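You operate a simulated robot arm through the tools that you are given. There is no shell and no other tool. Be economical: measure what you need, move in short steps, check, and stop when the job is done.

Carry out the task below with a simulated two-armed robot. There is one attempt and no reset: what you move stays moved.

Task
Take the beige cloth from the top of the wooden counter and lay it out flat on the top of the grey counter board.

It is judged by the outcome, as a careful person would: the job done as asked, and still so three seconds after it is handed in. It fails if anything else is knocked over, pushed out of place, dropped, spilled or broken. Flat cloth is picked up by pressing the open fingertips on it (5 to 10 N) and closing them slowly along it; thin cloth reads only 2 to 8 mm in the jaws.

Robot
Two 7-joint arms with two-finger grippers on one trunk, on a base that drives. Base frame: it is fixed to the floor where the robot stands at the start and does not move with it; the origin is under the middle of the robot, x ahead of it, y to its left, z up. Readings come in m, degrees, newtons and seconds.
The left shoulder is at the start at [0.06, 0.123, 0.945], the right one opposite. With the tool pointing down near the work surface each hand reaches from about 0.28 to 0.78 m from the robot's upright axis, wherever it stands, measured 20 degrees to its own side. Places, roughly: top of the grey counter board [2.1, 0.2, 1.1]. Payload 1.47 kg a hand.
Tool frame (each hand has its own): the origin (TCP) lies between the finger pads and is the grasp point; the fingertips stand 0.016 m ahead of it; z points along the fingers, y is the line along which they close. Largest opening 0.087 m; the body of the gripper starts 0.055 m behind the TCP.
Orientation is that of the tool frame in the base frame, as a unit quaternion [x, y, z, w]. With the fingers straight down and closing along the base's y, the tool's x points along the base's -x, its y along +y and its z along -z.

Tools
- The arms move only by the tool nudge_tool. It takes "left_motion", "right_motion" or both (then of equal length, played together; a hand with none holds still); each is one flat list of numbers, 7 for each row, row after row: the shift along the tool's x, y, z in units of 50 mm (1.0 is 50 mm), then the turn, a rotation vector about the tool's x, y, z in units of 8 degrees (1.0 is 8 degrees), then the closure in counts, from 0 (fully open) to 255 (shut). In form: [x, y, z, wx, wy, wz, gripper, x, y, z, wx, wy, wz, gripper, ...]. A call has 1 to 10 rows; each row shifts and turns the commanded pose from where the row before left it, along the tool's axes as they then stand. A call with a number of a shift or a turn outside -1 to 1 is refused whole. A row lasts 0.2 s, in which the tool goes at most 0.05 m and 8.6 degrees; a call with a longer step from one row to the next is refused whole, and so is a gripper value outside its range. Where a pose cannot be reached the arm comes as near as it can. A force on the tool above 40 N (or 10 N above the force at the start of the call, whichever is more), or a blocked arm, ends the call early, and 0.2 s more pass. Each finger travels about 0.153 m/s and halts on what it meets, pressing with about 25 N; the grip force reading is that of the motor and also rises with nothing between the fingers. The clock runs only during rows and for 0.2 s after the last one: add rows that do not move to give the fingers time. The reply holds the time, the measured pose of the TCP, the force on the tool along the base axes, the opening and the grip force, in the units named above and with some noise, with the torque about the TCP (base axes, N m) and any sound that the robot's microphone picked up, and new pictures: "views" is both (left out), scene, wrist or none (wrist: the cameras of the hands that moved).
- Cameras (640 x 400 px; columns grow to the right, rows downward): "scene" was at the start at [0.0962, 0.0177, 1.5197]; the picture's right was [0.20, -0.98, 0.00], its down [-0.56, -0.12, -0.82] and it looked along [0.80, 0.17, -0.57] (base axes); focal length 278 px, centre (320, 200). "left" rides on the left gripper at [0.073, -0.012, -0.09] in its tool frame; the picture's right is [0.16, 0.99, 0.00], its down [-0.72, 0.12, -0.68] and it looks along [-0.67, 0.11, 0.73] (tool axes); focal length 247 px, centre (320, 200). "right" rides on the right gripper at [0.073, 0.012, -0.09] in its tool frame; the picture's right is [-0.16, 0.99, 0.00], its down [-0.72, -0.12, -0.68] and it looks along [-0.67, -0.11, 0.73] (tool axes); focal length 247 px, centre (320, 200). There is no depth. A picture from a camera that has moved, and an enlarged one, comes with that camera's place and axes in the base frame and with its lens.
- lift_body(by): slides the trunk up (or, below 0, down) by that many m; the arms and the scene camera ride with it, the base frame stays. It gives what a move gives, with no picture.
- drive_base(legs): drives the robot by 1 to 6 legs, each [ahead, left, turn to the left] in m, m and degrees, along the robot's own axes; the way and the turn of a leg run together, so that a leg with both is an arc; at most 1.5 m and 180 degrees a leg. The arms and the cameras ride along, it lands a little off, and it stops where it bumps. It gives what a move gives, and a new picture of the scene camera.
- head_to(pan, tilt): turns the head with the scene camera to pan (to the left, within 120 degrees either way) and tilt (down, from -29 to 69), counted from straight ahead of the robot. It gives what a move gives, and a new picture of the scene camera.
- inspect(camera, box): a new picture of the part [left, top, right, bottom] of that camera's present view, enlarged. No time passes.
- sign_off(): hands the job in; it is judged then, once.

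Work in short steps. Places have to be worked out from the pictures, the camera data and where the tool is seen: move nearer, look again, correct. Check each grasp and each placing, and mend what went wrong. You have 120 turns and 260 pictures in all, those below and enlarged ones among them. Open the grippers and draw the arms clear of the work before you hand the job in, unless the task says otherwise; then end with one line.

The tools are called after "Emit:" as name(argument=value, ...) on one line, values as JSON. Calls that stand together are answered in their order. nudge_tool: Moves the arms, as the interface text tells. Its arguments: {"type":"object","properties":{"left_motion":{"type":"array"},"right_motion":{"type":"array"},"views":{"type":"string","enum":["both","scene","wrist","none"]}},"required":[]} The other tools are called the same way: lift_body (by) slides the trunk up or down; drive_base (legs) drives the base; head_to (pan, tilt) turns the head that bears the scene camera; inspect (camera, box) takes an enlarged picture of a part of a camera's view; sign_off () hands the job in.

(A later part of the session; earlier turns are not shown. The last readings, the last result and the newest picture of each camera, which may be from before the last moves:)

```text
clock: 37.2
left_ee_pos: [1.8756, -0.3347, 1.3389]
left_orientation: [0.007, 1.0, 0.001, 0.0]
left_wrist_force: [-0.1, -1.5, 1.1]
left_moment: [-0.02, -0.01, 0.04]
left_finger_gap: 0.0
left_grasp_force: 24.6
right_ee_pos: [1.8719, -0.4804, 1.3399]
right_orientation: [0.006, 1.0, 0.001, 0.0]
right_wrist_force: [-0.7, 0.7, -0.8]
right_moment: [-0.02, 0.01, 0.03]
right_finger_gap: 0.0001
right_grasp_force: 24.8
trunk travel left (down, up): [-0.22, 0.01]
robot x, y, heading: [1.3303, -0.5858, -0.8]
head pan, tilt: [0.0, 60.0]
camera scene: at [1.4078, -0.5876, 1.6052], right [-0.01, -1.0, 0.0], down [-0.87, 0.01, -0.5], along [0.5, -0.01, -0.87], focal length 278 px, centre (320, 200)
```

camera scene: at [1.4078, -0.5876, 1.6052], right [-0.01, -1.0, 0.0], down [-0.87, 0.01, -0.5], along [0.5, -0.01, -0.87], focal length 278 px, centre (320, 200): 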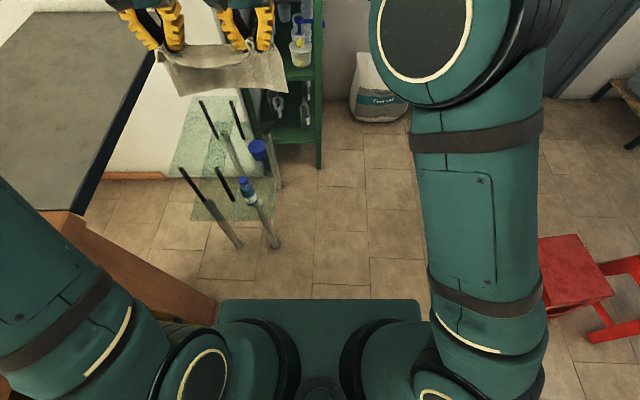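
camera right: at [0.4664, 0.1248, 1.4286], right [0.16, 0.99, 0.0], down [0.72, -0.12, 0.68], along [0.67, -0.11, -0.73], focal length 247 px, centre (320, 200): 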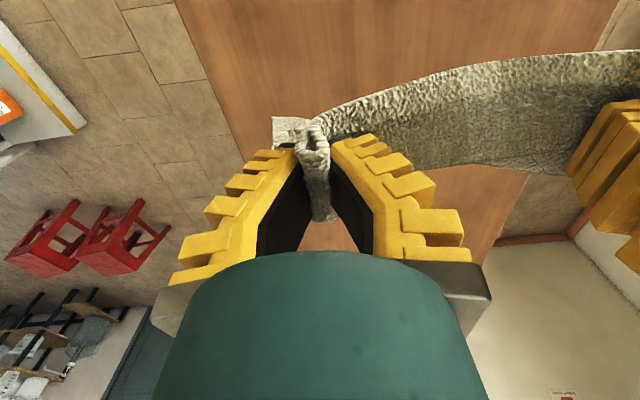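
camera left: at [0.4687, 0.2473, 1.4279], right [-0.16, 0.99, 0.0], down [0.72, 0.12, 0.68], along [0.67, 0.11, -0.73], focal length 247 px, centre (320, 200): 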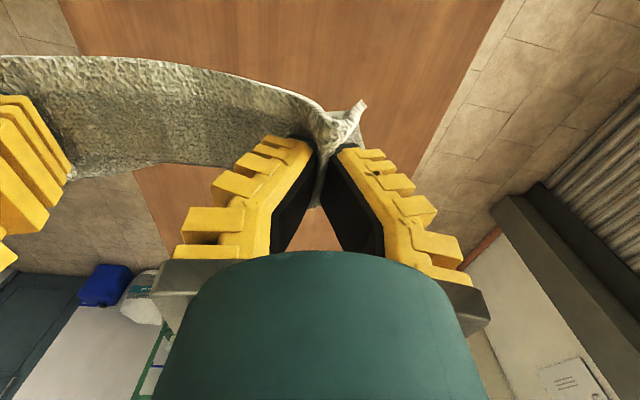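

The stand is only about 0.8 m high, so the hands can pass above it. I centre the hands in front of the robot (0.18 m to the right) before driving in.

Emit:
nudge_tool(right_motion=[0, -0.6, 0, 0, 0, 0, 255, 0, -0.6, 0, 0, 0, 0, 255, 0, -0.6, 0, 0, 0, 0, 255, 0, -0.6, 0, 0, 0, 0, 255, 0, -0.6, 0, 0, 0, 0, 255, 0, -0.6, 0, 0, 0, 0, 255, 0, 0, 0, 0, 0, 0, 255], left_motion=[0, -0.6, 0, 0, 0, 0, 255, 0, -0.6, 0, 0, 0, 0, 255, 0, -0.6, 0, 0, 0, 0, 255, 0, -0.6, 0, 0, 0, 0, 255, 0, -0.6, 0, 0, 0, 0, 255, 0, -0.6, 0, 0, 0, 0, 255, 0, 0, 0, 0, 0, 0, 255], views="none")

Emit:
drive_base(legs=[[0.28, 0.09, 0], [0, 0, 35]])

Emit:
head_to(pan=20, tilt=50)

```text
clock: 38.8
left_ee_pos: [1.8717, -0.5133, 1.3351]
left_orientation: [0.005, 1.0, -0.001, 0.0]
left_wrist_force: [-0.2, -0.2, -0.8]
left_moment: [-0.08, 0.02, 0.01]
left_finger_gap: 0.0
left_grasp_force: 24.7
right_ee_pos: [1.8707, -0.6592, 1.3369]
right_orientation: [0.006, 1.0, -0.002, 0.0]
right_wrist_force: [0.1, 0.6, -0.6]
right_moment: [-0.01, -0.01, -0.01]
right_finger_gap: 0.0
right_grasp_force: 25.1
trunk travel left (down, up): [-0.22, 0.01]
robot x, y, heading: [1.3324, -0.5856, -0.7]
head pan, tilt: [0.0, 60.0]
```

```text
clock: 42.5
left_ee_pos: [2.0072, -0.1216, 1.3358]
left_orientation: [-0.298, 0.954, 0.0, -0.001]
left_wrist_force: [-0.3, -0.1, -0.5]
left_moment: [0.0, 0.01, -0.09]
left_finger_gap: 0.0
left_grasp_force: 24.8
right_ee_pos: [2.0903, -0.2414, 1.3369]
right_orientation: [-0.299, 0.954, 0.0, -0.001]
right_wrist_force: [0.6, 0.1, -0.3]
right_moment: [0.01, -0.03, -0.06]
right_finger_gap: 0.0002
right_grasp_force: 25.1
trunk travel left (down, up): [-0.22, 0.01]
robot x, y, heading: [1.6061, -0.4956, 34.7]
head pan, tilt: [0.0, 60.0]
camera scene: at [1.6706, -0.4517, 1.6052], right [0.57, -0.82, 0.0], down [-0.71, -0.49, -0.5], along [0.41, 0.29, -0.87], focal length 278 px, centre (320, 200)
```

scene: 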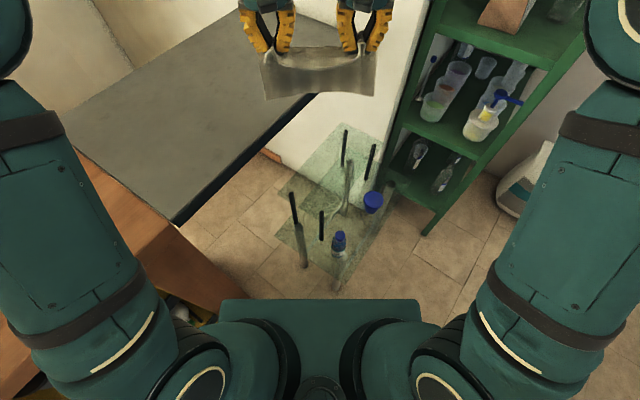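

```text
clock: 43.3
left_ee_pos: [2.0069, -0.1217, 1.3353]
left_orientation: [-0.299, 0.954, -0.001, 0.0]
left_wrist_force: [-0.5, -0.6, -0.3]
left_moment: [-0.02, -0.02, -0.09]
left_finger_gap: 0.0
left_grasp_force: 25.3
right_ee_pos: [2.0904, -0.2424, 1.3371]
right_orientation: [-0.3, 0.954, 0.0, 0.0]
right_wrist_force: [0.0, 0.3, 0.2]
right_moment: [-0.01, 0.0, -0.06]
right_finger_gap: 0.0005
right_grasp_force: 24.1
trunk travel left (down, up): [-0.22, 0.01]
robot x, y, heading: [1.6059, -0.4968, 34.7]
head pan, tilt: [20.0, 50.0]
camera scene: at [1.6605, -0.4271, 1.6177], right [0.82, -0.58, 0.0], down [-0.44, -0.63, -0.64], along [0.37, 0.52, -0.77], focal length 278 px, centre (320, 200)
```

scene: 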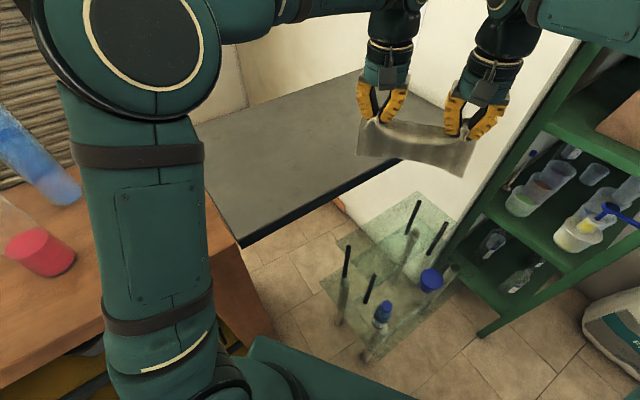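

All clear. I turn a further 27° left to bring the cloth over the board.

Emit:
drive_base(legs=[[0, 0, 27]])

Emit:
head_to(pan=0, tilt=40)

```text
clock: 45.1
left_ee_pos: [1.7903, 0.0195, 1.3346]
left_orientation: [-0.515, 0.857, -0.001, 0.0]
left_wrist_force: [0.2, -0.8, -0.8]
left_moment: [-0.01, -0.01, -0.06]
left_finger_gap: 0.0001
left_grasp_force: 24.8
right_ee_pos: [1.9212, -0.0502, 1.3362]
right_orientation: [-0.516, 0.857, 0.0, 0.0]
right_wrist_force: [-1.2, 0.4, -0.5]
right_moment: [-0.03, 0.02, -0.07]
right_finger_gap: 0.0
right_grasp_force: 24.7
trunk travel left (down, up): [-0.22, 0.01]
robot x, y, heading: [1.6066, -0.4979, 62.2]
head pan, tilt: [20.0, 50.0]
camera scene: at [1.6228, -0.4104, 1.6178], right [0.99, -0.14, 0.0], down [-0.1, -0.76, -0.64], along [0.09, 0.64, -0.77], focal length 278 px, centre (320, 200)
```

scene: 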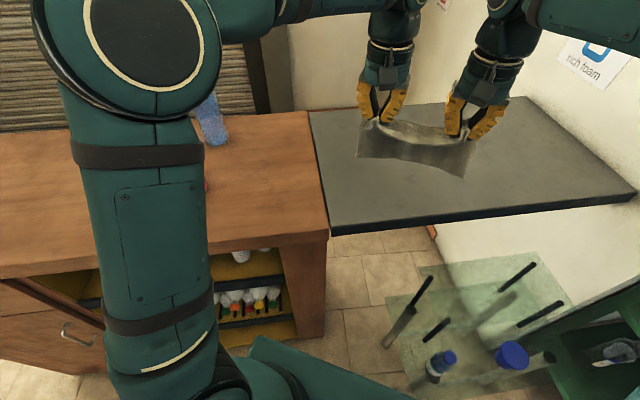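

```text
clock: 45.9
left_ee_pos: [1.7917, 0.0191, 1.3347]
left_orientation: [-0.515, 0.857, 0.0, 0.0]
left_wrist_force: [0.6, -1.4, 0.3]
left_moment: [0.03, -0.01, -0.02]
left_finger_gap: 0.0
left_grasp_force: 25.0
right_ee_pos: [1.9203, -0.049, 1.338]
right_orientation: [-0.515, 0.857, -0.001, 0.0]
right_wrist_force: [-0.4, 0.2, -0.6]
right_moment: [0.03, -0.01, -0.03]
right_finger_gap: 0.0001
right_grasp_force: 24.9
trunk travel left (down, up): [-0.22, 0.01]
robot x, y, heading: [1.6081, -0.4946, 62.0]
head pan, tilt: [0.0, 40.0]
camera scene: at [1.6523, -0.4117, 1.6319], right [0.88, -0.47, 0.0], down [-0.3, -0.57, -0.77], along [0.36, 0.68, -0.64], focal length 278 px, centre (320, 200)
```

scene: 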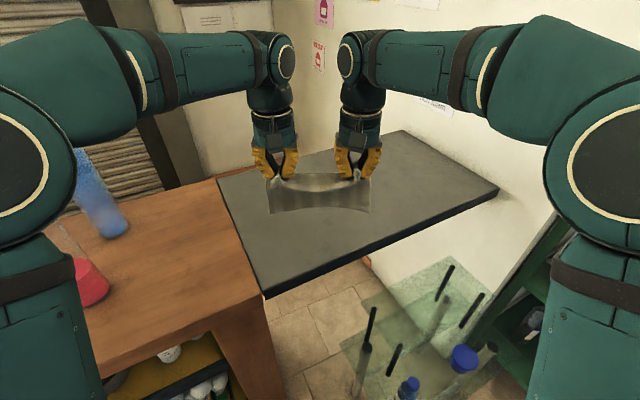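

The board spans x 1.70–2.46, y −0.08–0.41. I move the hands 0.2 m forward and 45 mm to the right, with the cloth hanging just above the board.

Emit:
nudge_tool(right_motion=[-0.66, -0.15, 0.05, 0, 0, 0, 255, -0.66, -0.15, 0.05, 0, 0, 0, 255, -0.66, -0.15, 0.05, 0, 0, 0, 255, -0.66, -0.15, 0.05, 0, 0, 0, 255, -0.66, -0.15, 0.1, 0, 0, 0, 255, -0.66, -0.15, 0.1, 0, 0, 0, 255, 0, 0, 0, 0, 0, 0, 255, 0, 0, 0, 0, 0, 0, 255], left_motion=[-0.66, -0.15, 0.05, 0, 0, 0, 255, -0.66, -0.15, 0.05, 0, 0, 0, 255, -0.66, -0.15, 0.05, 0, 0, 0, 255, -0.66, -0.15, 0.05, 0, 0, 0, 255, -0.66, -0.15, 0.1, 0, 0, 0, 255, -0.66, -0.15, 0.1, 0, 0, 0, 255, 0, 0, 0, 0, 0, 0, 255, 0, 0, 0, 0, 0, 0, 255])

```text
clock: 47.7
left_ee_pos: [1.8922, 0.1361, 1.3022]
left_orientation: [-0.516, 0.857, 0.0, 0.002]
left_wrist_force: [7.6, -4.6, 0.5]
left_moment: [-0.06, -0.14, 0.03]
left_finger_gap: 0.0
left_grasp_force: 24.8
left hand out of reach, approached as far as the arm can: row 5, 6
right_ee_pos: [2.0349, 0.0701, 1.3134]
right_orientation: [-0.516, 0.856, 0.0, -0.001]
right_wrist_force: [-8.1, 2.9, -0.2]
right_moment: [0.04, 0.13, -0.02]
right_finger_gap: 0.0
right_grasp_force: 25.1
right hand out of reach, approached as far as the arm can: row 5, 6
trunk travel left (down, up): [-0.22, 0.01]
robot x, y, heading: [1.6091, -0.499, 62.2]
head pan, tilt: [0.0, 40.0]
camera scene: at [1.652, -0.4126, 1.632], right [0.88, -0.47, 0.0], down [-0.3, -0.57, -0.77], along [0.36, 0.68, -0.64], focal length 278 px, centre (320, 200)
camera right: at [1.9911, 0.0102, 1.4028], right [-0.8, 0.6, 0.0], down [0.44, 0.59, 0.68], along [0.41, 0.54, -0.73], focal length 247 px, centre (320, 200)
camera left: at [1.8683, 0.0665, 1.3912], right [-0.95, 0.32, 0.0], down [0.24, 0.69, 0.68], along [0.22, 0.64, -0.73], focal length 247 px, centre (320, 200)
```

scene: 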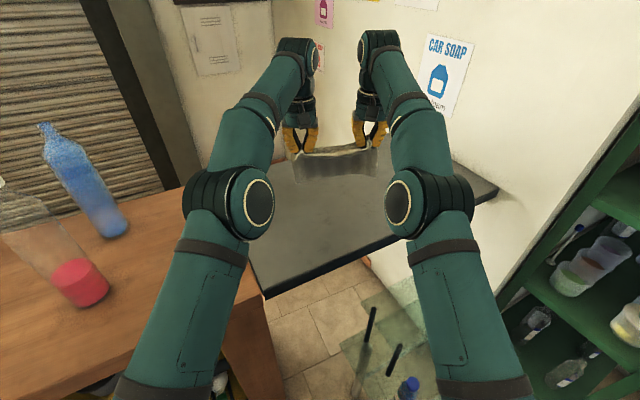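
right: 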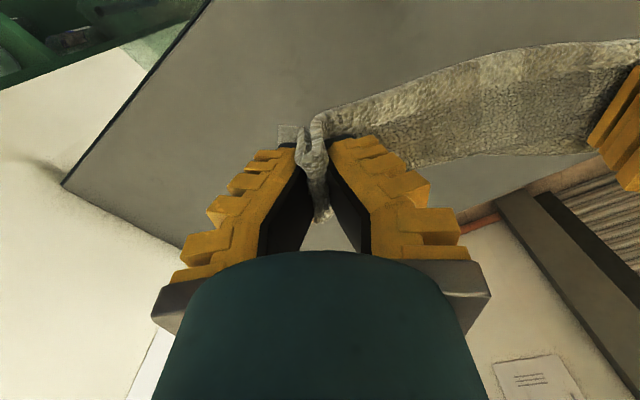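
left: 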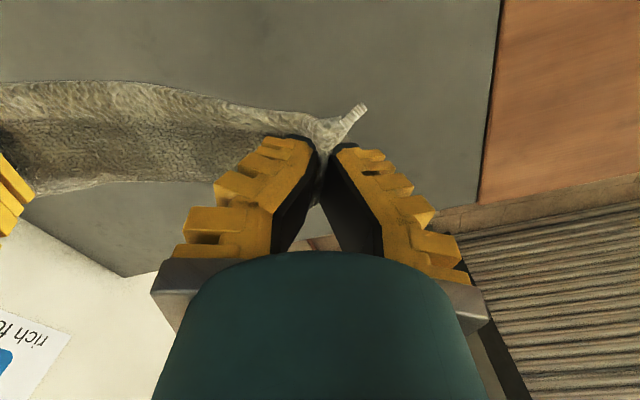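

The hands reach only d≈0.70 at this height, but further when lower. So I will lay outward: first retreat 0.1 m and shift 45 mm left, then check.

Emit:
nudge_tool(right_motion=[0.5, 0.22, 0, 0, 0, 0, 255, 0.5, 0.22, 0, 0, 0, 0, 255, 0.5, 0.22, 0, 0, 0, 0, 255, 0.5, 0.22, 0, 0, 0, 0, 255, 0, 0, 0, 0, 0, 0, 255], left_motion=[0.5, 0.22, 0, 0, 0, 0, 255, 0.5, 0.22, 0, 0, 0, 0, 255, 0.5, 0.22, 0, 0, 0, 0, 255, 0.5, 0.22, 0, 0, 0, 0, 255, 0, 0, 0, 0, 0, 0, 255], views="scene")

```text
clock: 48.9
left_ee_pos: [1.8079, 0.0701, 1.3012]
left_orientation: [-0.516, 0.857, 0.0, -0.001]
left_wrist_force: [10.4, -3.7, 0.3]
left_moment: [-0.08, -0.12, 0.02]
left_finger_gap: 0.0001
left_grasp_force: 25.1
right_ee_pos: [1.9542, 0.0016, 1.3103]
right_orientation: [-0.516, 0.857, 0.0, 0.0]
right_wrist_force: [-9.3, 3.5, -1.1]
right_moment: [0.03, 0.16, 0.0]
right_finger_gap: 0.0001
right_grasp_force: 25.3
trunk travel left (down, up): [-0.22, 0.01]
robot x, y, heading: [1.6079, -0.4978, 62.2]
head pan, tilt: [0.0, 40.0]
camera scene: at [1.6537, -0.4102, 1.6317], right [0.88, -0.47, 0.0], down [-0.3, -0.57, -0.77], along [0.36, 0.68, -0.64], focal length 278 px, centre (320, 200)
```

scene: 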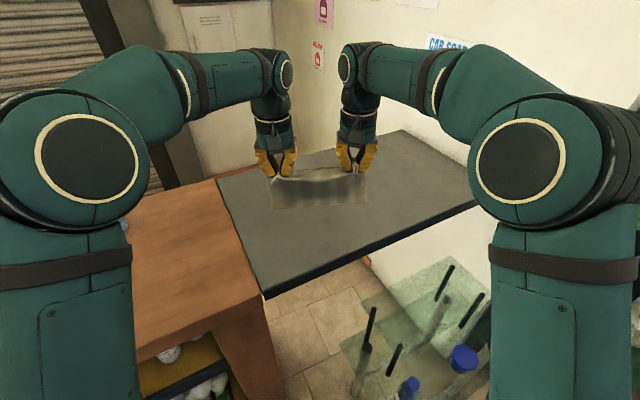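

Hands are at d≈0.60 with about 10 N tension. I relax them 10 mm together, level them, and lower until the hem nearly touches.

Emit:
nudge_tool(right_motion=[0, 0.1, 0.18, 0, 0, 0, 255, 0, 0, 0.2, 0, 0, 0, 255, 0, 0, 0.2, 0, 0, 0, 255, 0, 0, 0, 0, 0, 0, 255, 0, 0, 0, 0, 0, 0, 255], left_motion=[0, -0.1, 0, 0, 0, 0, 255, 0, 0, 0.2, 0, 0, 0, 255, 0, 0, 0.2, 0, 0, 0, 255, 0, 0, 0, 0, 0, 0, 255, 0, 0, 0, 0, 0, 0, 255], views="scene")

Emit:
inspect(camera="scene", box=[220, 120, 420, 245])

```text
clock: 50.1
left_ee_pos: [1.8117, 0.0668, 1.2831]
left_orientation: [-0.516, 0.857, 0.0, -0.001]
left_wrist_force: [0.7, -0.2, 0.6]
left_moment: [0.02, 0.01, -0.06]
left_finger_gap: 0.0001
left_grasp_force: 24.5
right_ee_pos: [1.9464, 0.0025, 1.2832]
right_orientation: [-0.516, 0.857, 0.0, 0.0]
right_wrist_force: [-1.2, 0.4, -1.2]
right_moment: [-0.01, -0.01, 0.01]
right_finger_gap: 0.0
right_grasp_force: 25.1
trunk travel left (down, up): [-0.22, 0.01]
robot x, y, heading: [1.6077, -0.493, 62.0]
head pan, tilt: [0.0, 40.0]
camera scene: at [1.6521, -0.4117, 1.6319], right [0.88, -0.47, 0.0], down [-0.3, -0.57, -0.77], along [0.36, 0.68, -0.64], focal length 278 px, centre (320, 200)
```

scene: 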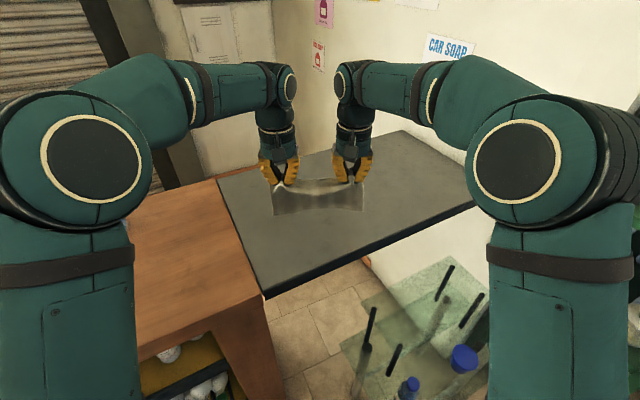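

```text
3.20 times, centred on (320, 182) of scene
camera zoom: at [1.6521, -0.4117, 1.6319], right [0.88, -0.47, 0.0], down [-0.3, -0.57, -0.77], along [0.36, 0.68, -0.64], focal length 890 px, centre (320, 256)
```

zoom: 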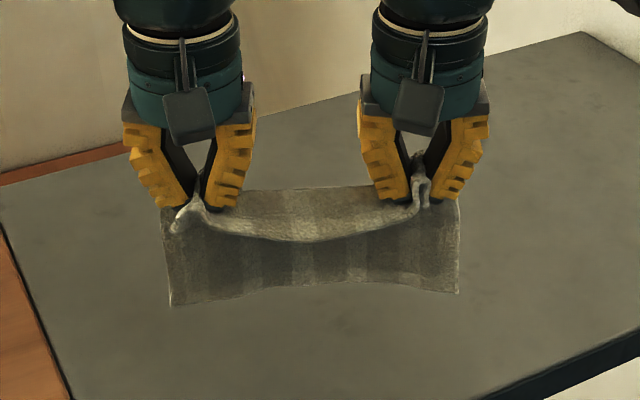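

The hem is about 0.12 m below the fingers, so it will touch when the tool is at z≈1.225. I lower to there.

Emit:
nudge_tool(right_motion=[0, 0, 0.25, 0, 0, 0, 255, 0, 0, 0.25, 0, 0, 0, 255, 0, 0, 0.25, 0, 0, 0, 255, 0, 0, 0.25, 0, 0, 0, 255, 0, 0, 0.15, 0, 0, 0, 255, 0, 0, 0, 0, 0, 0, 255], left_motion=[0, 0, 0.25, 0, 0, 0, 255, 0, 0, 0.25, 0, 0, 0, 255, 0, 0, 0.25, 0, 0, 0, 255, 0, 0, 0.25, 0, 0, 0, 255, 0, 0, 0.15, 0, 0, 0, 255, 0, 0, 0, 0, 0, 0, 255], views="none")

Emit:
inspect(camera="scene", box=[220, 120, 420, 245])

```text
clock: 51.5
left_ee_pos: [1.8114, 0.0675, 1.2267]
left_orientation: [-0.516, 0.857, 0.0, 0.0]
left_wrist_force: [0.4, -0.1, -0.4]
left_moment: [-0.01, 0.03, -0.08]
left_finger_gap: 0.0
left_grasp_force: 25.3
right_ee_pos: [1.9444, 0.0031, 1.2269]
right_orientation: [-0.516, 0.857, 0.0, 0.001]
right_wrist_force: [-0.4, 0.7, -0.6]
right_moment: [-0.01, -0.01, 0.02]
right_finger_gap: 0.0
right_grasp_force: 25.1
trunk travel left (down, up): [-0.22, 0.01]
robot x, y, heading: [1.605, -0.4935, 62.0]
head pan, tilt: [0.0, 40.0]
```

```text
3.20 times, centred on (320, 182) of scene
camera zoom: at [1.6521, -0.4117, 1.6319], right [0.88, -0.47, 0.0], down [-0.3, -0.57, -0.77], along [0.36, 0.68, -0.64], focal length 890 px, centre (320, 256)
```

zoom: 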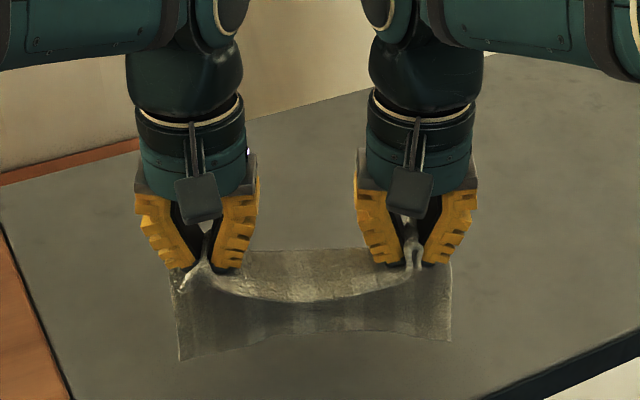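

The hem is just at the board, with its corners at about (1.79, 0.09) and (2.0, 0.0), inside the board. Now I lay it by moving outward and down.

Emit:
nudge_tool(right_motion=[0, 0, 0.1, 0, 0, 0, 255, -0.4, 0, 0.12, 0, 0, 0, 255, -0.4, 0, 0.2, 0, 0, 0, 255, -0.4, 0, 0.28, 0, 0, 0, 255, -0.4, 0, 0.34, 0, 0, 0, 255, -0.4, 0, 0.4, 0, 0, 0, 255, -0.3, 0, 0.3, 0, 0, 0, 255, 0, 0, 0, 0, 0, 0, 255], left_motion=[0, 0, 0.1, 0, 0, 0, 255, -0.4, 0, 0.12, 0, 0, 0, 255, -0.4, 0, 0.2, 0, 0, 0, 255, -0.4, 0, 0.28, 0, 0, 0, 255, -0.4, 0, 0.34, 0, 0, 0, 255, -0.4, 0, 0.4, 0, 0, 0, 255, -0.3, 0, 0.3, 0, 0, 0, 255, 0, 0, 0, 0, 0, 0, 255], views="none")

Emit:
inspect(camera="scene", box=[220, 120, 420, 245])

```text
clock: 53.3
left_ee_pos: [1.8618, 0.1682, 1.1365]
left_orientation: [-0.516, 0.856, 0.0, 0.0]
left_wrist_force: [1.9, 0.3, 0.6]
left_moment: [0.0, 0.0, -0.04]
left_finger_gap: 0.0
left_grasp_force: 24.6
right_ee_pos: [1.9992, 0.1059, 1.1411]
right_orientation: [-0.516, 0.857, -0.001, 0.0]
right_wrist_force: [-1.3, 0.9, 0.0]
right_moment: [0.06, 0.06, -0.03]
right_finger_gap: 0.0
right_grasp_force: 24.8
trunk travel left (down, up): [-0.22, 0.01]
robot x, y, heading: [1.6084, -0.4941, 61.9]
head pan, tilt: [0.0, 40.0]
```

```text
3.20 times, centred on (320, 182) of scene
camera zoom: at [1.6517, -0.4127, 1.6321], right [0.88, -0.47, 0.0], down [-0.3, -0.57, -0.77], along [0.36, 0.68, -0.64], focal length 890 px, centre (320, 256)
```

zoom: 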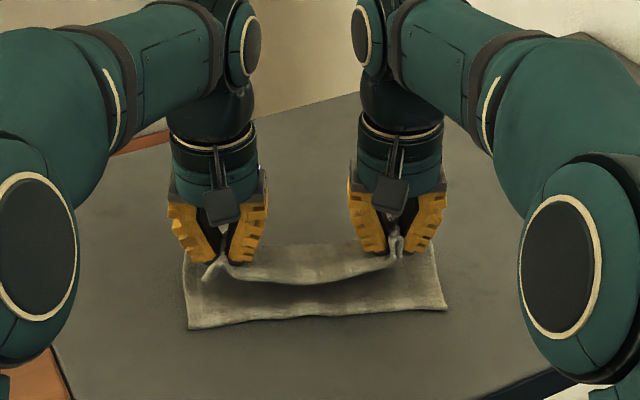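

The body has laid back under the gripped strip, which leaves a folded lip; because the strip in the jaws points toward me, the body must lie outward instead. I lift again to d≈0.73 to lay it the other way.

Emit:
nudge_tool(right_motion=[0, 0, -0.42, 0, 0, 0, 255, 0, 0, -0.42, 0, 0, 0, 255, 0, 0, -0.42, 0, 0, 0, 255, 0, 0, -0.42, 0, 0, 0, 255, 0, 0, -0.42, 0, 0, 0, 255, -0.4, 0, 0, 0, 0, 0, 255, -0.2, 0, 0, 0, 0, 0, 255, 0, 0, 0, 0, 0, 0, 255, 0, 0, 0, 0, 0, 0, 255], left_motion=[0, 0, -0.5, 0, 0, 0, 255, 0, 0, -0.42, 0, 0, 0, 255, 0, 0, -0.42, 0, 0, 0, 255, 0, 0, -0.42, 0, 0, 0, 255, 0, 0, -0.42, 0, 0, 0, 255, -0.4, 0, 0, 0, 0, 0, 255, -0.2, 0, 0, 0, 0, 0, 255, 0, 0, 0, 0, 0, 0, 255, 0, 0, 0, 0, 0, 0, 255], views="none")

Emit:
inspect(camera="scene", box=[220, 100, 420, 225])

```text
clock: 55.3
left_ee_pos: [1.8702, 0.1796, 1.2451]
left_orientation: [-0.515, 0.857, 0.0, -0.001]
left_wrist_force: [2.3, -0.1, 0.2]
left_moment: [-0.02, -0.04, -0.03]
left_finger_gap: 0.0
left_grasp_force: 25.2
left hand out of reach, approached as far as the arm can: row 6, 7
right_ee_pos: [2.0052, 0.1095, 1.2441]
right_orientation: [-0.515, 0.857, 0.0, 0.0]
right_wrist_force: [-3.3, 1.2, 0.6]
right_moment: [0.03, 0.05, -0.04]
right_finger_gap: 0.0002
right_grasp_force: 25.3
right hand out of reach, approached as far as the arm can: row 6, 7
trunk travel left (down, up): [-0.22, 0.01]
robot x, y, heading: [1.6106, -0.4975, 62.0]
head pan, tilt: [0.0, 40.0]
```

```text
3.20 times, centred on (320, 162) of scene
camera zoom: at [1.6519, -0.4122, 1.632], right [0.88, -0.47, 0.0], down [-0.3, -0.57, -0.77], along [0.36, 0.68, -0.64], focal length 890 px, centre (320, 320)
```

zoom: 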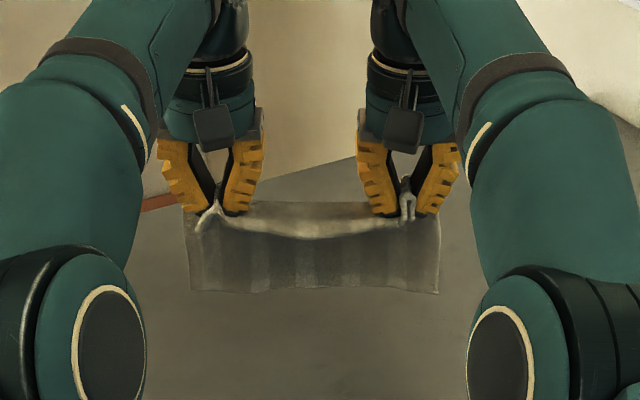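

The cloth hangs again at d≈0.72. Now I touch the hem down and retreat while lowering.

Emit:
nudge_tool(right_motion=[0, 0, 0.2, 0, 0, 0, 255, 0, 0, 0.24, 0, 0, 0, 255, 0.3, 0, 0.16, 0, 0, 0, 255, 0.4, 0, 0.2, 0, 0, 0, 255, 0.4, 0, 0.28, 0, 0, 0, 255, 0.4, 0, 0.34, 0, 0, 0, 255, 0.4, 0, 0.4, 0, 0, 0, 255, 0.4, 0, 0.4, 0, 0, 0, 255, 0, 0, 0, 0, 0, 0, 255], left_motion=[0, 0, 0.2, 0, 0, 0, 255, 0, 0, 0.24, 0, 0, 0, 255, 0.3, 0, 0.16, 0, 0, 0, 255, 0.4, 0, 0.2, 0, 0, 0, 255, 0.4, 0, 0.28, 0, 0, 0, 255, 0.4, 0, 0.34, 0, 0, 0, 255, 0.4, 0, 0.4, 0, 0, 0, 255, 0.4, 0, 0.4, 0, 0, 0, 255, 0, 0, 0, 0, 0, 0, 255], views="none")

Emit:
inspect(camera="scene", box=[220, 110, 420, 235])

Emit:
inspect(camera="right", box=[0, 0, 640, 400])

```text
clock: 57.3
left_ee_pos: [1.8174, 0.0783, 1.1335]
left_orientation: [-0.515, 0.857, 0.0, 0.0]
left_wrist_force: [1.1, 0.3, 0.3]
left_moment: [-0.03, 0.0, -0.04]
left_finger_gap: 0.0001
left_grasp_force: 25.2
right_ee_pos: [1.9521, 0.0064, 1.1302]
right_orientation: [-0.516, 0.857, 0.0, 0.0]
right_wrist_force: [-2.3, 1.1, -0.5]
right_moment: [0.01, 0.06, -0.03]
right_finger_gap: 0.0
right_grasp_force: 25.2
trunk travel left (down, up): [-0.22, 0.01]
robot x, y, heading: [1.6078, -0.4942, 62.0]
head pan, tilt: [0.0, 40.0]
```

```text
3.20 times, centred on (320, 172) of scene
camera zoom: at [1.6526, -0.4111, 1.6319], right [0.88, -0.47, 0.0], down [-0.3, -0.57, -0.77], along [0.36, 0.68, -0.64], focal length 890 px, centre (320, 288)
```

zoom: 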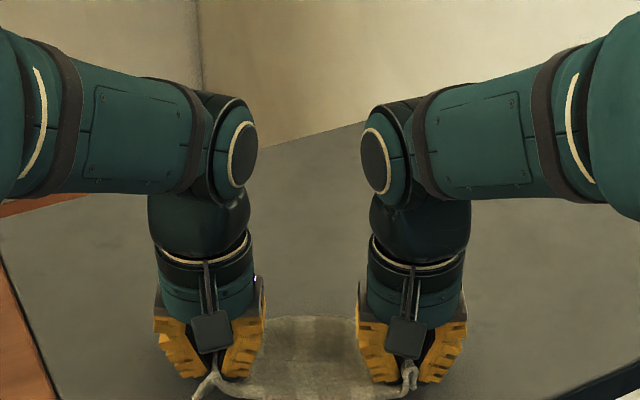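

```text
1.00 times, centred on (320, 200) of right (not enlarged: the box is as wide or as high as the picture)
camera zoom: at [1.907, -0.0518, 1.2192], right [-0.8, 0.6, 0.0], down [0.44, 0.59, 0.68], along [0.41, 0.54, -0.73], focal length 247 px, centre (320, 200)
```

zoom: 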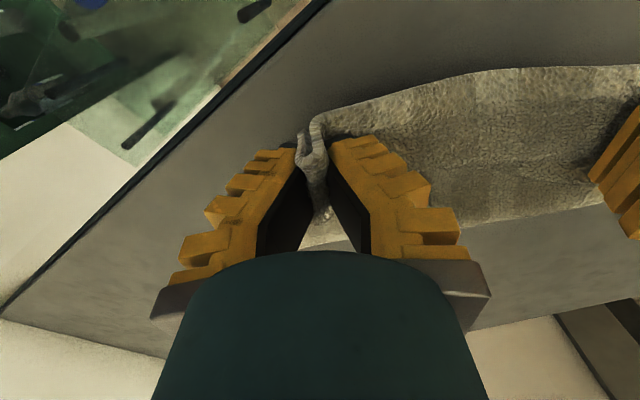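

The body now lies outward from the hands. I lower the last 9 mm and draw back 10 mm to tension it, then look with all cameras.

Emit:
nudge_tool(right_motion=[0.1, 0, 0.06, 0, 0, 0, 255, 0.1, 0, 0.08, 0, 0, 0, 255, 0, 0, 0, 0, 0, 0, 255], left_motion=[0.1, 0, 0.1, 0, 0, 0, 255, 0.1, 0, 0.1, 0, 0, 0, 255, 0, 0, 0, 0, 0, 0, 255], views="wrist")

Emit:
head_to(pan=0, tilt=55)

```text
clock: 58.1
left_ee_pos: [1.8131, 0.0696, 1.1246]
left_orientation: [-0.516, 0.857, 0.0, 0.0]
left_wrist_force: [1.4, -0.3, -0.1]
left_moment: [0.02, -0.01, -0.06]
left_finger_gap: 0.0
left_grasp_force: 24.3
right_ee_pos: [1.9484, -0.0012, 1.1237]
right_orientation: [-0.516, 0.857, 0.001, 0.0]
right_wrist_force: [-0.7, 1.5, -0.1]
right_moment: [0.0, 0.0, -0.03]
right_finger_gap: 0.0001
right_grasp_force: 25.5
trunk travel left (down, up): [-0.22, 0.01]
robot x, y, heading: [1.6071, -0.4922, 62.0]
head pan, tilt: [0.0, 40.0]
camera right: at [1.9025, -0.0597, 1.2129], right [-0.8, 0.6, 0.0], down [0.44, 0.59, 0.68], along [0.41, 0.54, -0.73], focal length 247 px, centre (320, 200)
camera left: at [1.7886, -0.0007, 1.213], right [-0.95, 0.32, 0.0], down [0.24, 0.69, 0.68], along [0.22, 0.64, -0.73], focal length 247 px, centre (320, 200)
```

right: 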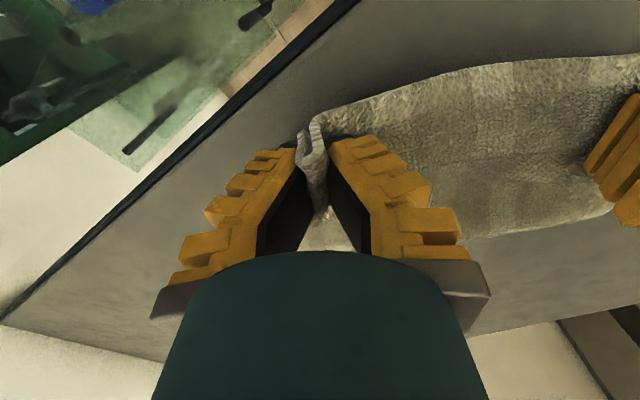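
left: 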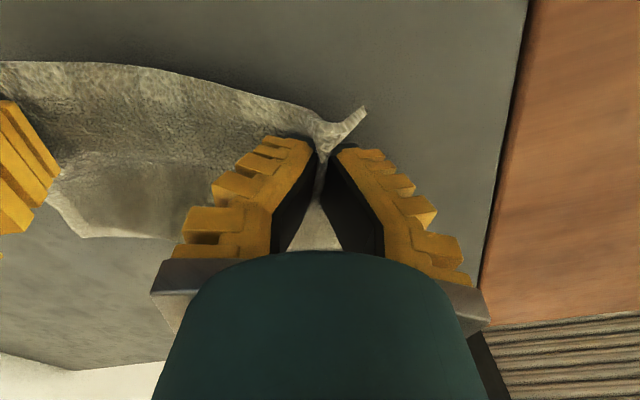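

```text
clock: 58.9
left_ee_pos: [1.8123, 0.0697, 1.1244]
left_orientation: [-0.516, 0.857, 0.0, 0.0]
left_wrist_force: [1.2, -0.6, -1.1]
left_moment: [-0.01, -0.02, 0.03]
left_finger_gap: 0.0
left_grasp_force: 25.9
right_ee_pos: [1.9481, -0.0005, 1.1243]
right_orientation: [-0.516, 0.857, 0.001, 0.0]
right_wrist_force: [-2.2, -0.2, -0.4]
right_moment: [-0.02, 0.07, 0.04]
right_finger_gap: 0.0
right_grasp_force: 24.4
trunk travel left (down, up): [-0.22, 0.01]
robot x, y, heading: [1.6063, -0.4989, 62.3]
head pan, tilt: [0.0, 55.0]
camera scene: at [1.6462, -0.4231, 1.6113], right [0.88, -0.47, 0.0], down [-0.38, -0.72, -0.57], along [0.27, 0.51, -0.82], focal length 278 px, centre (320, 200)
```

scene: 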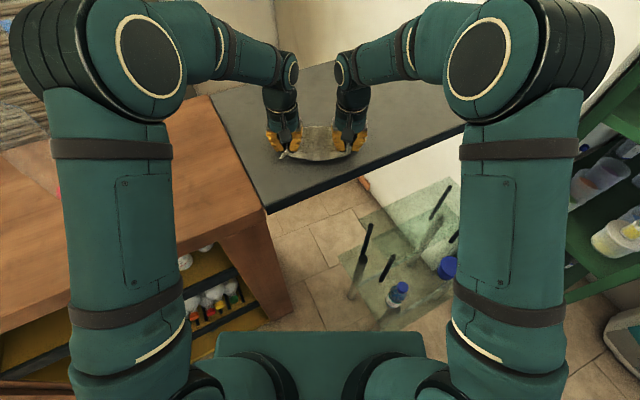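

The hem is laid out ahead of the hands. I lower to light contact, then open slowly so the fingertips spread the cloth as they part.

Emit:
nudge_tool(right_motion=[0, 0, 0.06, 0, 0, 0, 255, 0, 0, 0.04, 0, 0, 0, 255, 0, 0, 0, 0, 0, 0, 255], left_motion=[0, 0, 0.06, 0, 0, 0, 255, 0, 0, 0.04, 0, 0, 0, 255, 0, 0, 0, 0, 0, 0, 255], views="none")

```text
clock: 59.7
left_ee_pos: [1.8126, 0.0688, 1.1199]
left_orientation: [-0.516, 0.857, 0.0, 0.0]
left_wrist_force: [2.6, -1.1, -0.6]
left_moment: [-0.02, -0.08, -0.03]
left_finger_gap: 0.0
left_grasp_force: 25.1
right_ee_pos: [1.949, -0.0009, 1.1184]
right_orientation: [-0.516, 0.857, 0.0, -0.001]
right_wrist_force: [-3.1, 1.0, 0.4]
right_moment: [0.03, 0.08, -0.01]
right_finger_gap: 0.0
right_grasp_force: 25.1
trunk travel left (down, up): [-0.22, 0.01]
robot x, y, heading: [1.6089, -0.4914, 62.4]
head pan, tilt: [0.0, 55.0]
```

No contact yet; I go down in 2 mm steps.

Emit:
nudge_tool(right_motion=[0, 0, 0.05, 0, 0, 0, 255, 0, 0, 0.05, 0, 0, 0, 255, 0, 0, 0, 0, 0, 0, 255], left_motion=[0, 0, 0.05, 0, 0, 0, 255, 0, 0, 0.05, 0, 0, 0, 255, 0, 0, 0, 0, 0, 0, 255], views="none")

```text
clock: 60.5
left_ee_pos: [1.8121, 0.0706, 1.1141]
left_orientation: [-0.516, 0.857, 0.0, 0.0]
left_wrist_force: [1.6, -2.0, -0.5]
left_moment: [-0.07, 0.0, -0.04]
left_finger_gap: 0.0002
left_grasp_force: 24.8
right_ee_pos: [1.9471, -0.0018, 1.1154]
right_orientation: [-0.516, 0.857, 0.0, 0.0]
right_wrist_force: [-1.7, 0.8, -0.1]
right_moment: [0.01, 0.06, 0.02]
right_finger_gap: 0.0
right_grasp_force: 24.7
trunk travel left (down, up): [-0.22, 0.01]
robot x, y, heading: [1.6101, -0.495, 62.1]
head pan, tilt: [0.0, 55.0]
```

Emit:
nudge_tool(right_motion=[0, 0, 0.06, 0, 0, 0, 255, 0, 0, 0.06, 0, 0, 0, 255, 0, 0, 0, 0, 0, 0, 255], left_motion=[0, 0, 0.05, 0, 0, 0, 255, 0, 0, 0.05, 0, 0, 0, 255, 0, 0, 0, 0, 0, 0, 255], views="wrist")

```text
clock: 61.3
left_ee_pos: [1.8125, 0.0707, 1.1101]
left_orientation: [-0.516, 0.857, 0.001, 0.0]
left_wrist_force: [2.1, -1.3, 0.2]
left_moment: [0.0, -0.03, -0.03]
left_finger_gap: 0.0002
left_grasp_force: 25.2
right_ee_pos: [1.9481, -0.0015, 1.1098]
right_orientation: [-0.517, 0.856, -0.001, 0.0]
right_wrist_force: [-2.5, 0.8, -0.3]
right_moment: [0.03, 0.04, -0.02]
right_finger_gap: 0.0
right_grasp_force: 25.0
trunk travel left (down, up): [-0.22, 0.01]
robot x, y, heading: [1.6106, -0.4938, 61.8]
head pan, tilt: [0.0, 55.0]
camera right: at [1.9029, -0.0606, 1.1991], right [-0.8, 0.6, 0.0], down [0.44, 0.59, 0.68], along [0.41, 0.54, -0.73], focal length 247 px, centre (320, 200)
camera left: at [1.7889, 0.0003, 1.1992], right [-0.95, 0.32, 0.0], down [0.24, 0.69, 0.68], along [0.22, 0.64, -0.73], focal length 247 px, centre (320, 200)
```

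right: 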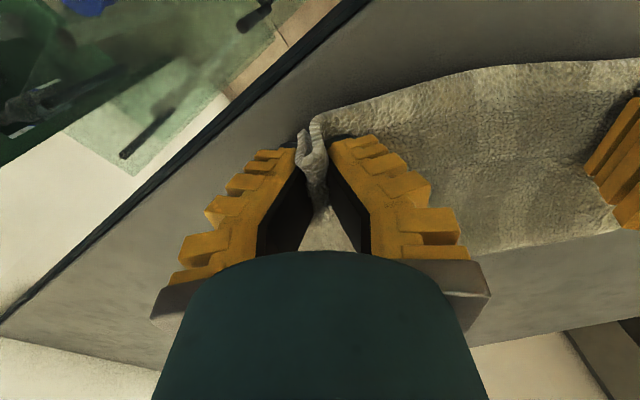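
left: 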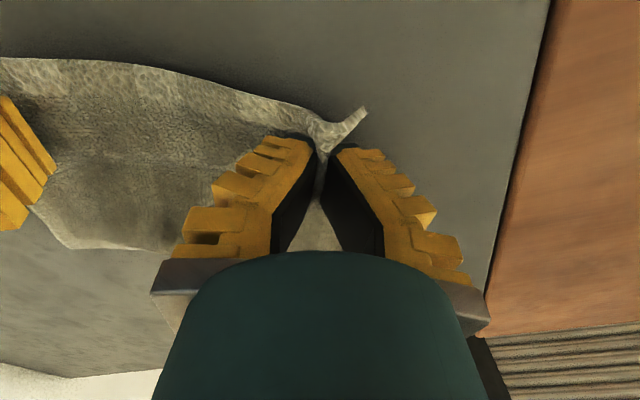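

Emit:
nudge_tool(right_motion=[0, 0, 0.05, 0, 0, 0, 255, 0, 0, 0.05, 0, 0, 0, 255, 0, 0, 0, 0, 0, 0, 255], left_motion=[0, 0, 0.05, 0, 0, 0, 255, 0, 0, 0.05, 0, 0, 0, 255, 0, 0, 0, 0, 0, 0, 255], views="none")

```text
clock: 62.1
left_ee_pos: [1.8124, 0.0699, 1.1041]
left_orientation: [-0.515, 0.857, 0.0, 0.0]
left_wrist_force: [3.5, -1.4, -0.6]
left_moment: [-0.07, -0.03, -0.01]
left_finger_gap: 0.0001
left_grasp_force: 24.7
right_ee_pos: [1.9491, -0.002, 1.104]
right_orientation: [-0.516, 0.857, 0.0, -0.001]
right_wrist_force: [-3.0, 1.9, -1.1]
right_moment: [0.05, 0.05, -0.01]
right_finger_gap: 0.0
right_grasp_force: 25.0
trunk travel left (down, up): [-0.22, 0.01]
robot x, y, heading: [1.6081, -0.4978, 62.2]
head pan, tilt: [0.0, 55.0]
```

Emit:
nudge_tool(right_motion=[0, 0, 0.05, 0, 0, 0, 255, 0, 0, 0.05, 0, 0, 0, 255, 0, 0, 0, 0, 0, 0, 255], left_motion=[0, 0, 0.05, 0, 0, 0, 255, 0, 0, 0.05, 0, 0, 0, 255, 0, 0, 0, 0, 0, 0, 255], views="none")

```text
clock: 62.9
left_ee_pos: [1.8124, 0.0708, 1.0991]
left_orientation: [-0.516, 0.856, 0.001, 0.0]
left_wrist_force: [2.2, -0.1, 0.1]
left_moment: [-0.01, -0.04, -0.05]
left_finger_gap: 0.0
left_grasp_force: 25.2
right_ee_pos: [1.948, -0.0003, 1.0989]
right_orientation: [-0.515, 0.857, 0.0, 0.001]
right_wrist_force: [-1.9, 1.2, 0.3]
right_moment: [0.03, 0.02, -0.01]
right_finger_gap: 0.0
right_grasp_force: 25.2
trunk travel left (down, up): [-0.22, 0.01]
robot x, y, heading: [1.607, -0.4965, 62.1]
head pan, tilt: [0.0, 55.0]
```

Still no contact; the board is probably level with the wooden top (contact expected near 1.088). I continue down.

Emit:
nudge_tool(right_motion=[0, 0, 0.05, 0, 0, 0, 255, 0, 0, 0.06, 0, 0, 0, 255, 0, 0, 0.04, 0, 0, 0, 255, 0, 0, 0, 0, 0, 0, 255], left_motion=[0, 0, 0.05, 0, 0, 0, 255, 0, 0, 0.06, 0, 0, 0, 255, 0, 0, 0.04, 0, 0, 0, 255, 0, 0, 0, 0, 0, 0, 255], views="wrist")

```text
clock: 63.9
left_ee_pos: [1.8121, 0.0705, 1.0926]
left_orientation: [-0.516, 0.857, 0.0, 0.0]
left_wrist_force: [2.5, -1.1, -1.0]
left_moment: [-0.01, -0.04, -0.04]
left_finger_gap: 0.0
left_grasp_force: 25.3
right_ee_pos: [1.9469, -0.0014, 1.0937]
right_orientation: [-0.515, 0.857, -0.001, 0.0]
right_wrist_force: [-2.8, 1.3, 0.7]
right_moment: [0.02, 0.07, 0.0]
right_finger_gap: 0.0002
right_grasp_force: 24.8
trunk travel left (down, up): [-0.22, 0.01]
robot x, y, heading: [1.606, -0.493, 62.3]
head pan, tilt: [0.0, 55.0]
camera right: at [1.9029, -0.0603, 1.1815], right [-0.8, 0.6, 0.0], down [0.44, 0.59, 0.68], along [0.41, 0.54, -0.73], focal length 247 px, centre (320, 200)
camera left: at [1.7888, 0.0011, 1.1809], right [-0.95, 0.32, 0.0], down [0.24, 0.69, 0.68], along [0.22, 0.64, -0.73], focal length 247 px, centre (320, 200)
```

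right: 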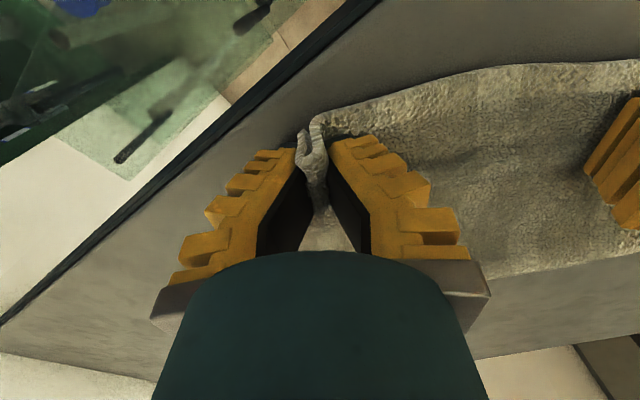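
left: 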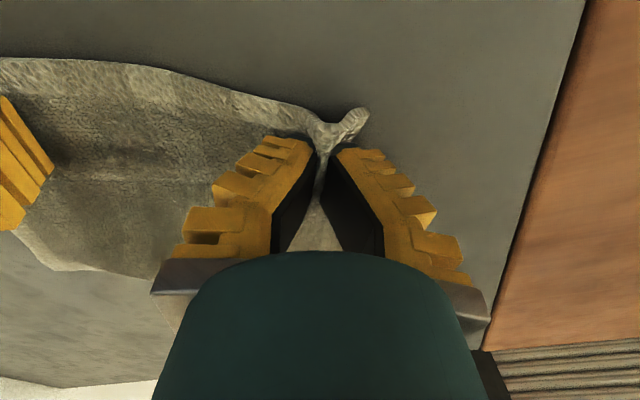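

The board is lower than stated (~1.07), which leaves the cloth's right near corner only about 1–2 cm from the board edge. I lift again and re-lay it about 4 cm further out.

Emit:
nudge_tool(right_motion=[-0.2, 0, -0.5, 0, 0, 0, 255, -0.3, 0, -0.5, 0, 0, 0, 255, -0.4, 0, -0.5, 0, 0, 0, 255, -0.4, 0, -0.5, 0, 0, 0, 255, -0.5, 0, -0.3, 0, 0, 0, 255, -0.5, 0, 0, 0, 0, 0, 255, -0.5, 0, 0, 0, 0, 0, 255, -0.2, 0, 0, 0, 0, 0, 255, 0, 0, 0, 0, 0, 0, 255, 0, 0, 0, 0, 0, 0, 255], left_motion=[-0.2, 0, -0.5, 0, 0, 0, 255, -0.3, 0, -0.5, 0, 0, 0, 255, -0.4, 0, -0.5, 0, 0, 0, 255, -0.4, 0, -0.5, 0, 0, 0, 255, -0.5, 0, -0.3, 0, 0, 0, 255, -0.5, 0, 0, 0, 0, 0, 255, -0.5, 0, 0, 0, 0, 0, 255, -0.2, 0, 0, 0, 0, 0, 255, 0, 0, 0, 0, 0, 0, 255, 0, 0, 0, 0, 0, 0, 255], views="scene")

Emit:
inspect(camera="scene", box=[220, 20, 420, 145])

```text
clock: 66.1
left_ee_pos: [1.875, 0.192, 1.2062]
left_orientation: [-0.515, 0.857, 0.0, 0.0]
left_wrist_force: [3.9, -2.6, -0.3]
left_moment: [-0.03, -0.06, -0.02]
left_finger_gap: 0.0
left_grasp_force: 25.6
left hand out of reach, approached as far as the arm can: row 8
right_ee_pos: [2.011, 0.1166, 1.2059]
right_orientation: [-0.516, 0.857, -0.001, 0.0]
right_wrist_force: [-4.7, 1.6, -0.3]
right_moment: [0.07, 0.08, 0.0]
right_finger_gap: 0.0
right_grasp_force: 24.3
right hand out of reach, approached as far as the arm can: row 7, 8
trunk travel left (down, up): [-0.22, 0.01]
robot x, y, heading: [1.6086, -0.497, 62.3]
head pan, tilt: [0.0, 55.0]
camera scene: at [1.6457, -0.4239, 1.6113], right [0.88, -0.47, 0.0], down [-0.38, -0.72, -0.57], along [0.27, 0.51, -0.82], focal length 278 px, centre (320, 200)
```

scene: 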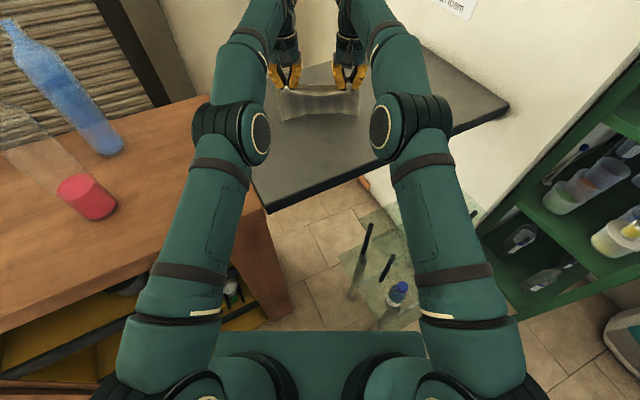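

```text
3.20 times, centred on (320, 82) of scene
camera zoom: at [1.6457, -0.4239, 1.6113], right [0.88, -0.47, 0.0], down [-0.38, -0.72, -0.57], along [0.27, 0.51, -0.82], focal length 890 px, centre (320, 576)
```

zoom: 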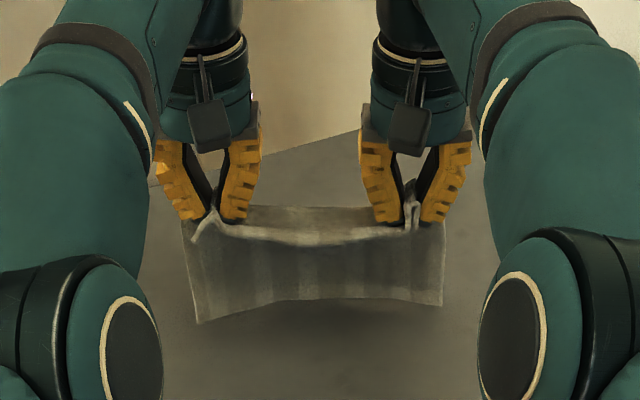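

The hem is just above the board at d≈0.74. I lay it by retreating about 0.1 m while lowering.

Emit:
nudge_tool(right_motion=[0, 0, 0.1, 0, 0, 0, 255, 0.3, 0, 0.14, 0, 0, 0, 255, 0.3, 0, 0.2, 0, 0, 0, 255, 0.3, 0, 0.25, 0, 0, 0, 255, 0.3, 0, 0.3, 0, 0, 0, 255, 0.3, 0, 0.35, 0, 0, 0, 255, 0.3, 0, 0.35, 0, 0, 0, 255, 0.3, 0, 0.3, 0, 0, 0, 255, 0, 0, 0.2, 0, 0, 0, 255, 0, 0, 0, 0, 0, 0, 255], left_motion=[0, 0, 0.1, 0, 0, 0, 255, 0.3, 0, 0.14, 0, 0, 0, 255, 0.3, 0, 0.2, 0, 0, 0, 255, 0.3, 0, 0.25, 0, 0, 0, 255, 0.3, 0, 0.3, 0, 0, 0, 255, 0.3, 0, 0.35, 0, 0, 0, 255, 0.3, 0, 0.35, 0, 0, 0, 255, 0.3, 0, 0.3, 0, 0, 0, 255, 0, 0, 0.2, 0, 0, 0, 255, 0, 0, 0, 0, 0, 0, 255], views="wrist")

```text
clock: 68.3
left_ee_pos: [1.8264, 0.0994, 1.099]
left_orientation: [-0.516, 0.857, 0.001, 0.0]
left_wrist_force: [3.3, -1.5, -0.1]
left_moment: [-0.07, -0.03, -0.01]
left_finger_gap: 0.0
left_grasp_force: 25.3
right_ee_pos: [1.9614, 0.0232, 1.0937]
right_orientation: [-0.516, 0.856, 0.001, 0.0]
right_wrist_force: [-2.8, 2.1, 0.4]
right_moment: [-0.03, 0.07, -0.03]
right_finger_gap: 0.0
right_grasp_force: 25.5
trunk travel left (down, up): [-0.22, 0.01]
robot x, y, heading: [1.6044, -0.4967, 62.0]
head pan, tilt: [0.0, 55.0]
camera right: at [1.9167, -0.0351, 1.1828], right [-0.8, 0.6, 0.0], down [0.44, 0.58, 0.68], along [0.41, 0.54, -0.73], focal length 247 px, centre (320, 200)
camera left: at [1.8029, 0.0305, 1.1874], right [-0.95, 0.32, 0.0], down [0.24, 0.69, 0.68], along [0.22, 0.64, -0.73], focal length 247 px, centre (320, 200)
```

right: 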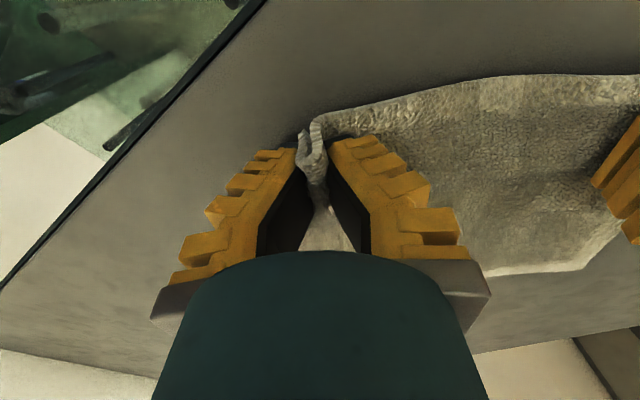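
left: 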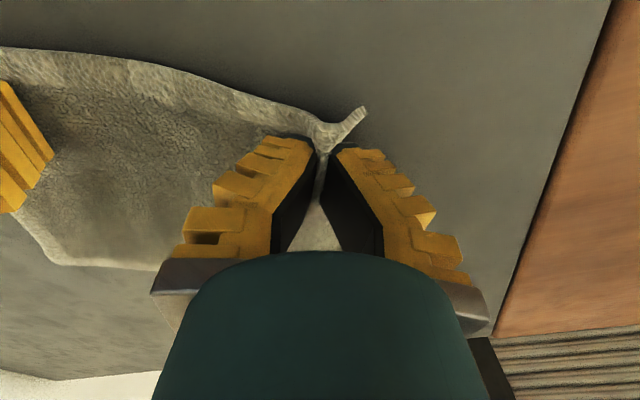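

Better placed. I level the hands and lower to light contact.

Emit:
nudge_tool(right_motion=[0, 0, 0.04, 0, 0, 0, 255, 0, 0, 0.04, 0, 0, 0, 255, 0, 0, 0.04, 0, 0, 0, 255, 0, 0, 0, 0, 0, 0, 255], left_motion=[0, 0, 0.08, 0, 0, 0, 255, 0, 0, 0.08, 0, 0, 0, 255, 0, 0, 0.06, 0, 0, 0, 255, 0, 0, 0, 0, 0, 0, 255], views="none")

```text
clock: 69.3
left_ee_pos: [1.8288, 0.1009, 1.0872]
left_orientation: [-0.516, 0.857, 0.0, 0.001]
left_wrist_force: [2.3, -1.2, 5.1]
left_moment: [0.0, -0.09, -0.01]
left_finger_gap: 0.0
left_grasp_force: 24.7
right_ee_pos: [1.9624, 0.0243, 1.0866]
right_orientation: [-0.516, 0.857, 0.0, 0.0]
right_wrist_force: [-2.7, 2.3, 0.5]
right_moment: [0.1, 0.06, -0.02]
right_finger_gap: 0.0
right_grasp_force: 25.2
trunk travel left (down, up): [-0.22, 0.01]
robot x, y, heading: [1.6085, -0.4987, 62.1]
head pan, tilt: [0.0, 55.0]
```

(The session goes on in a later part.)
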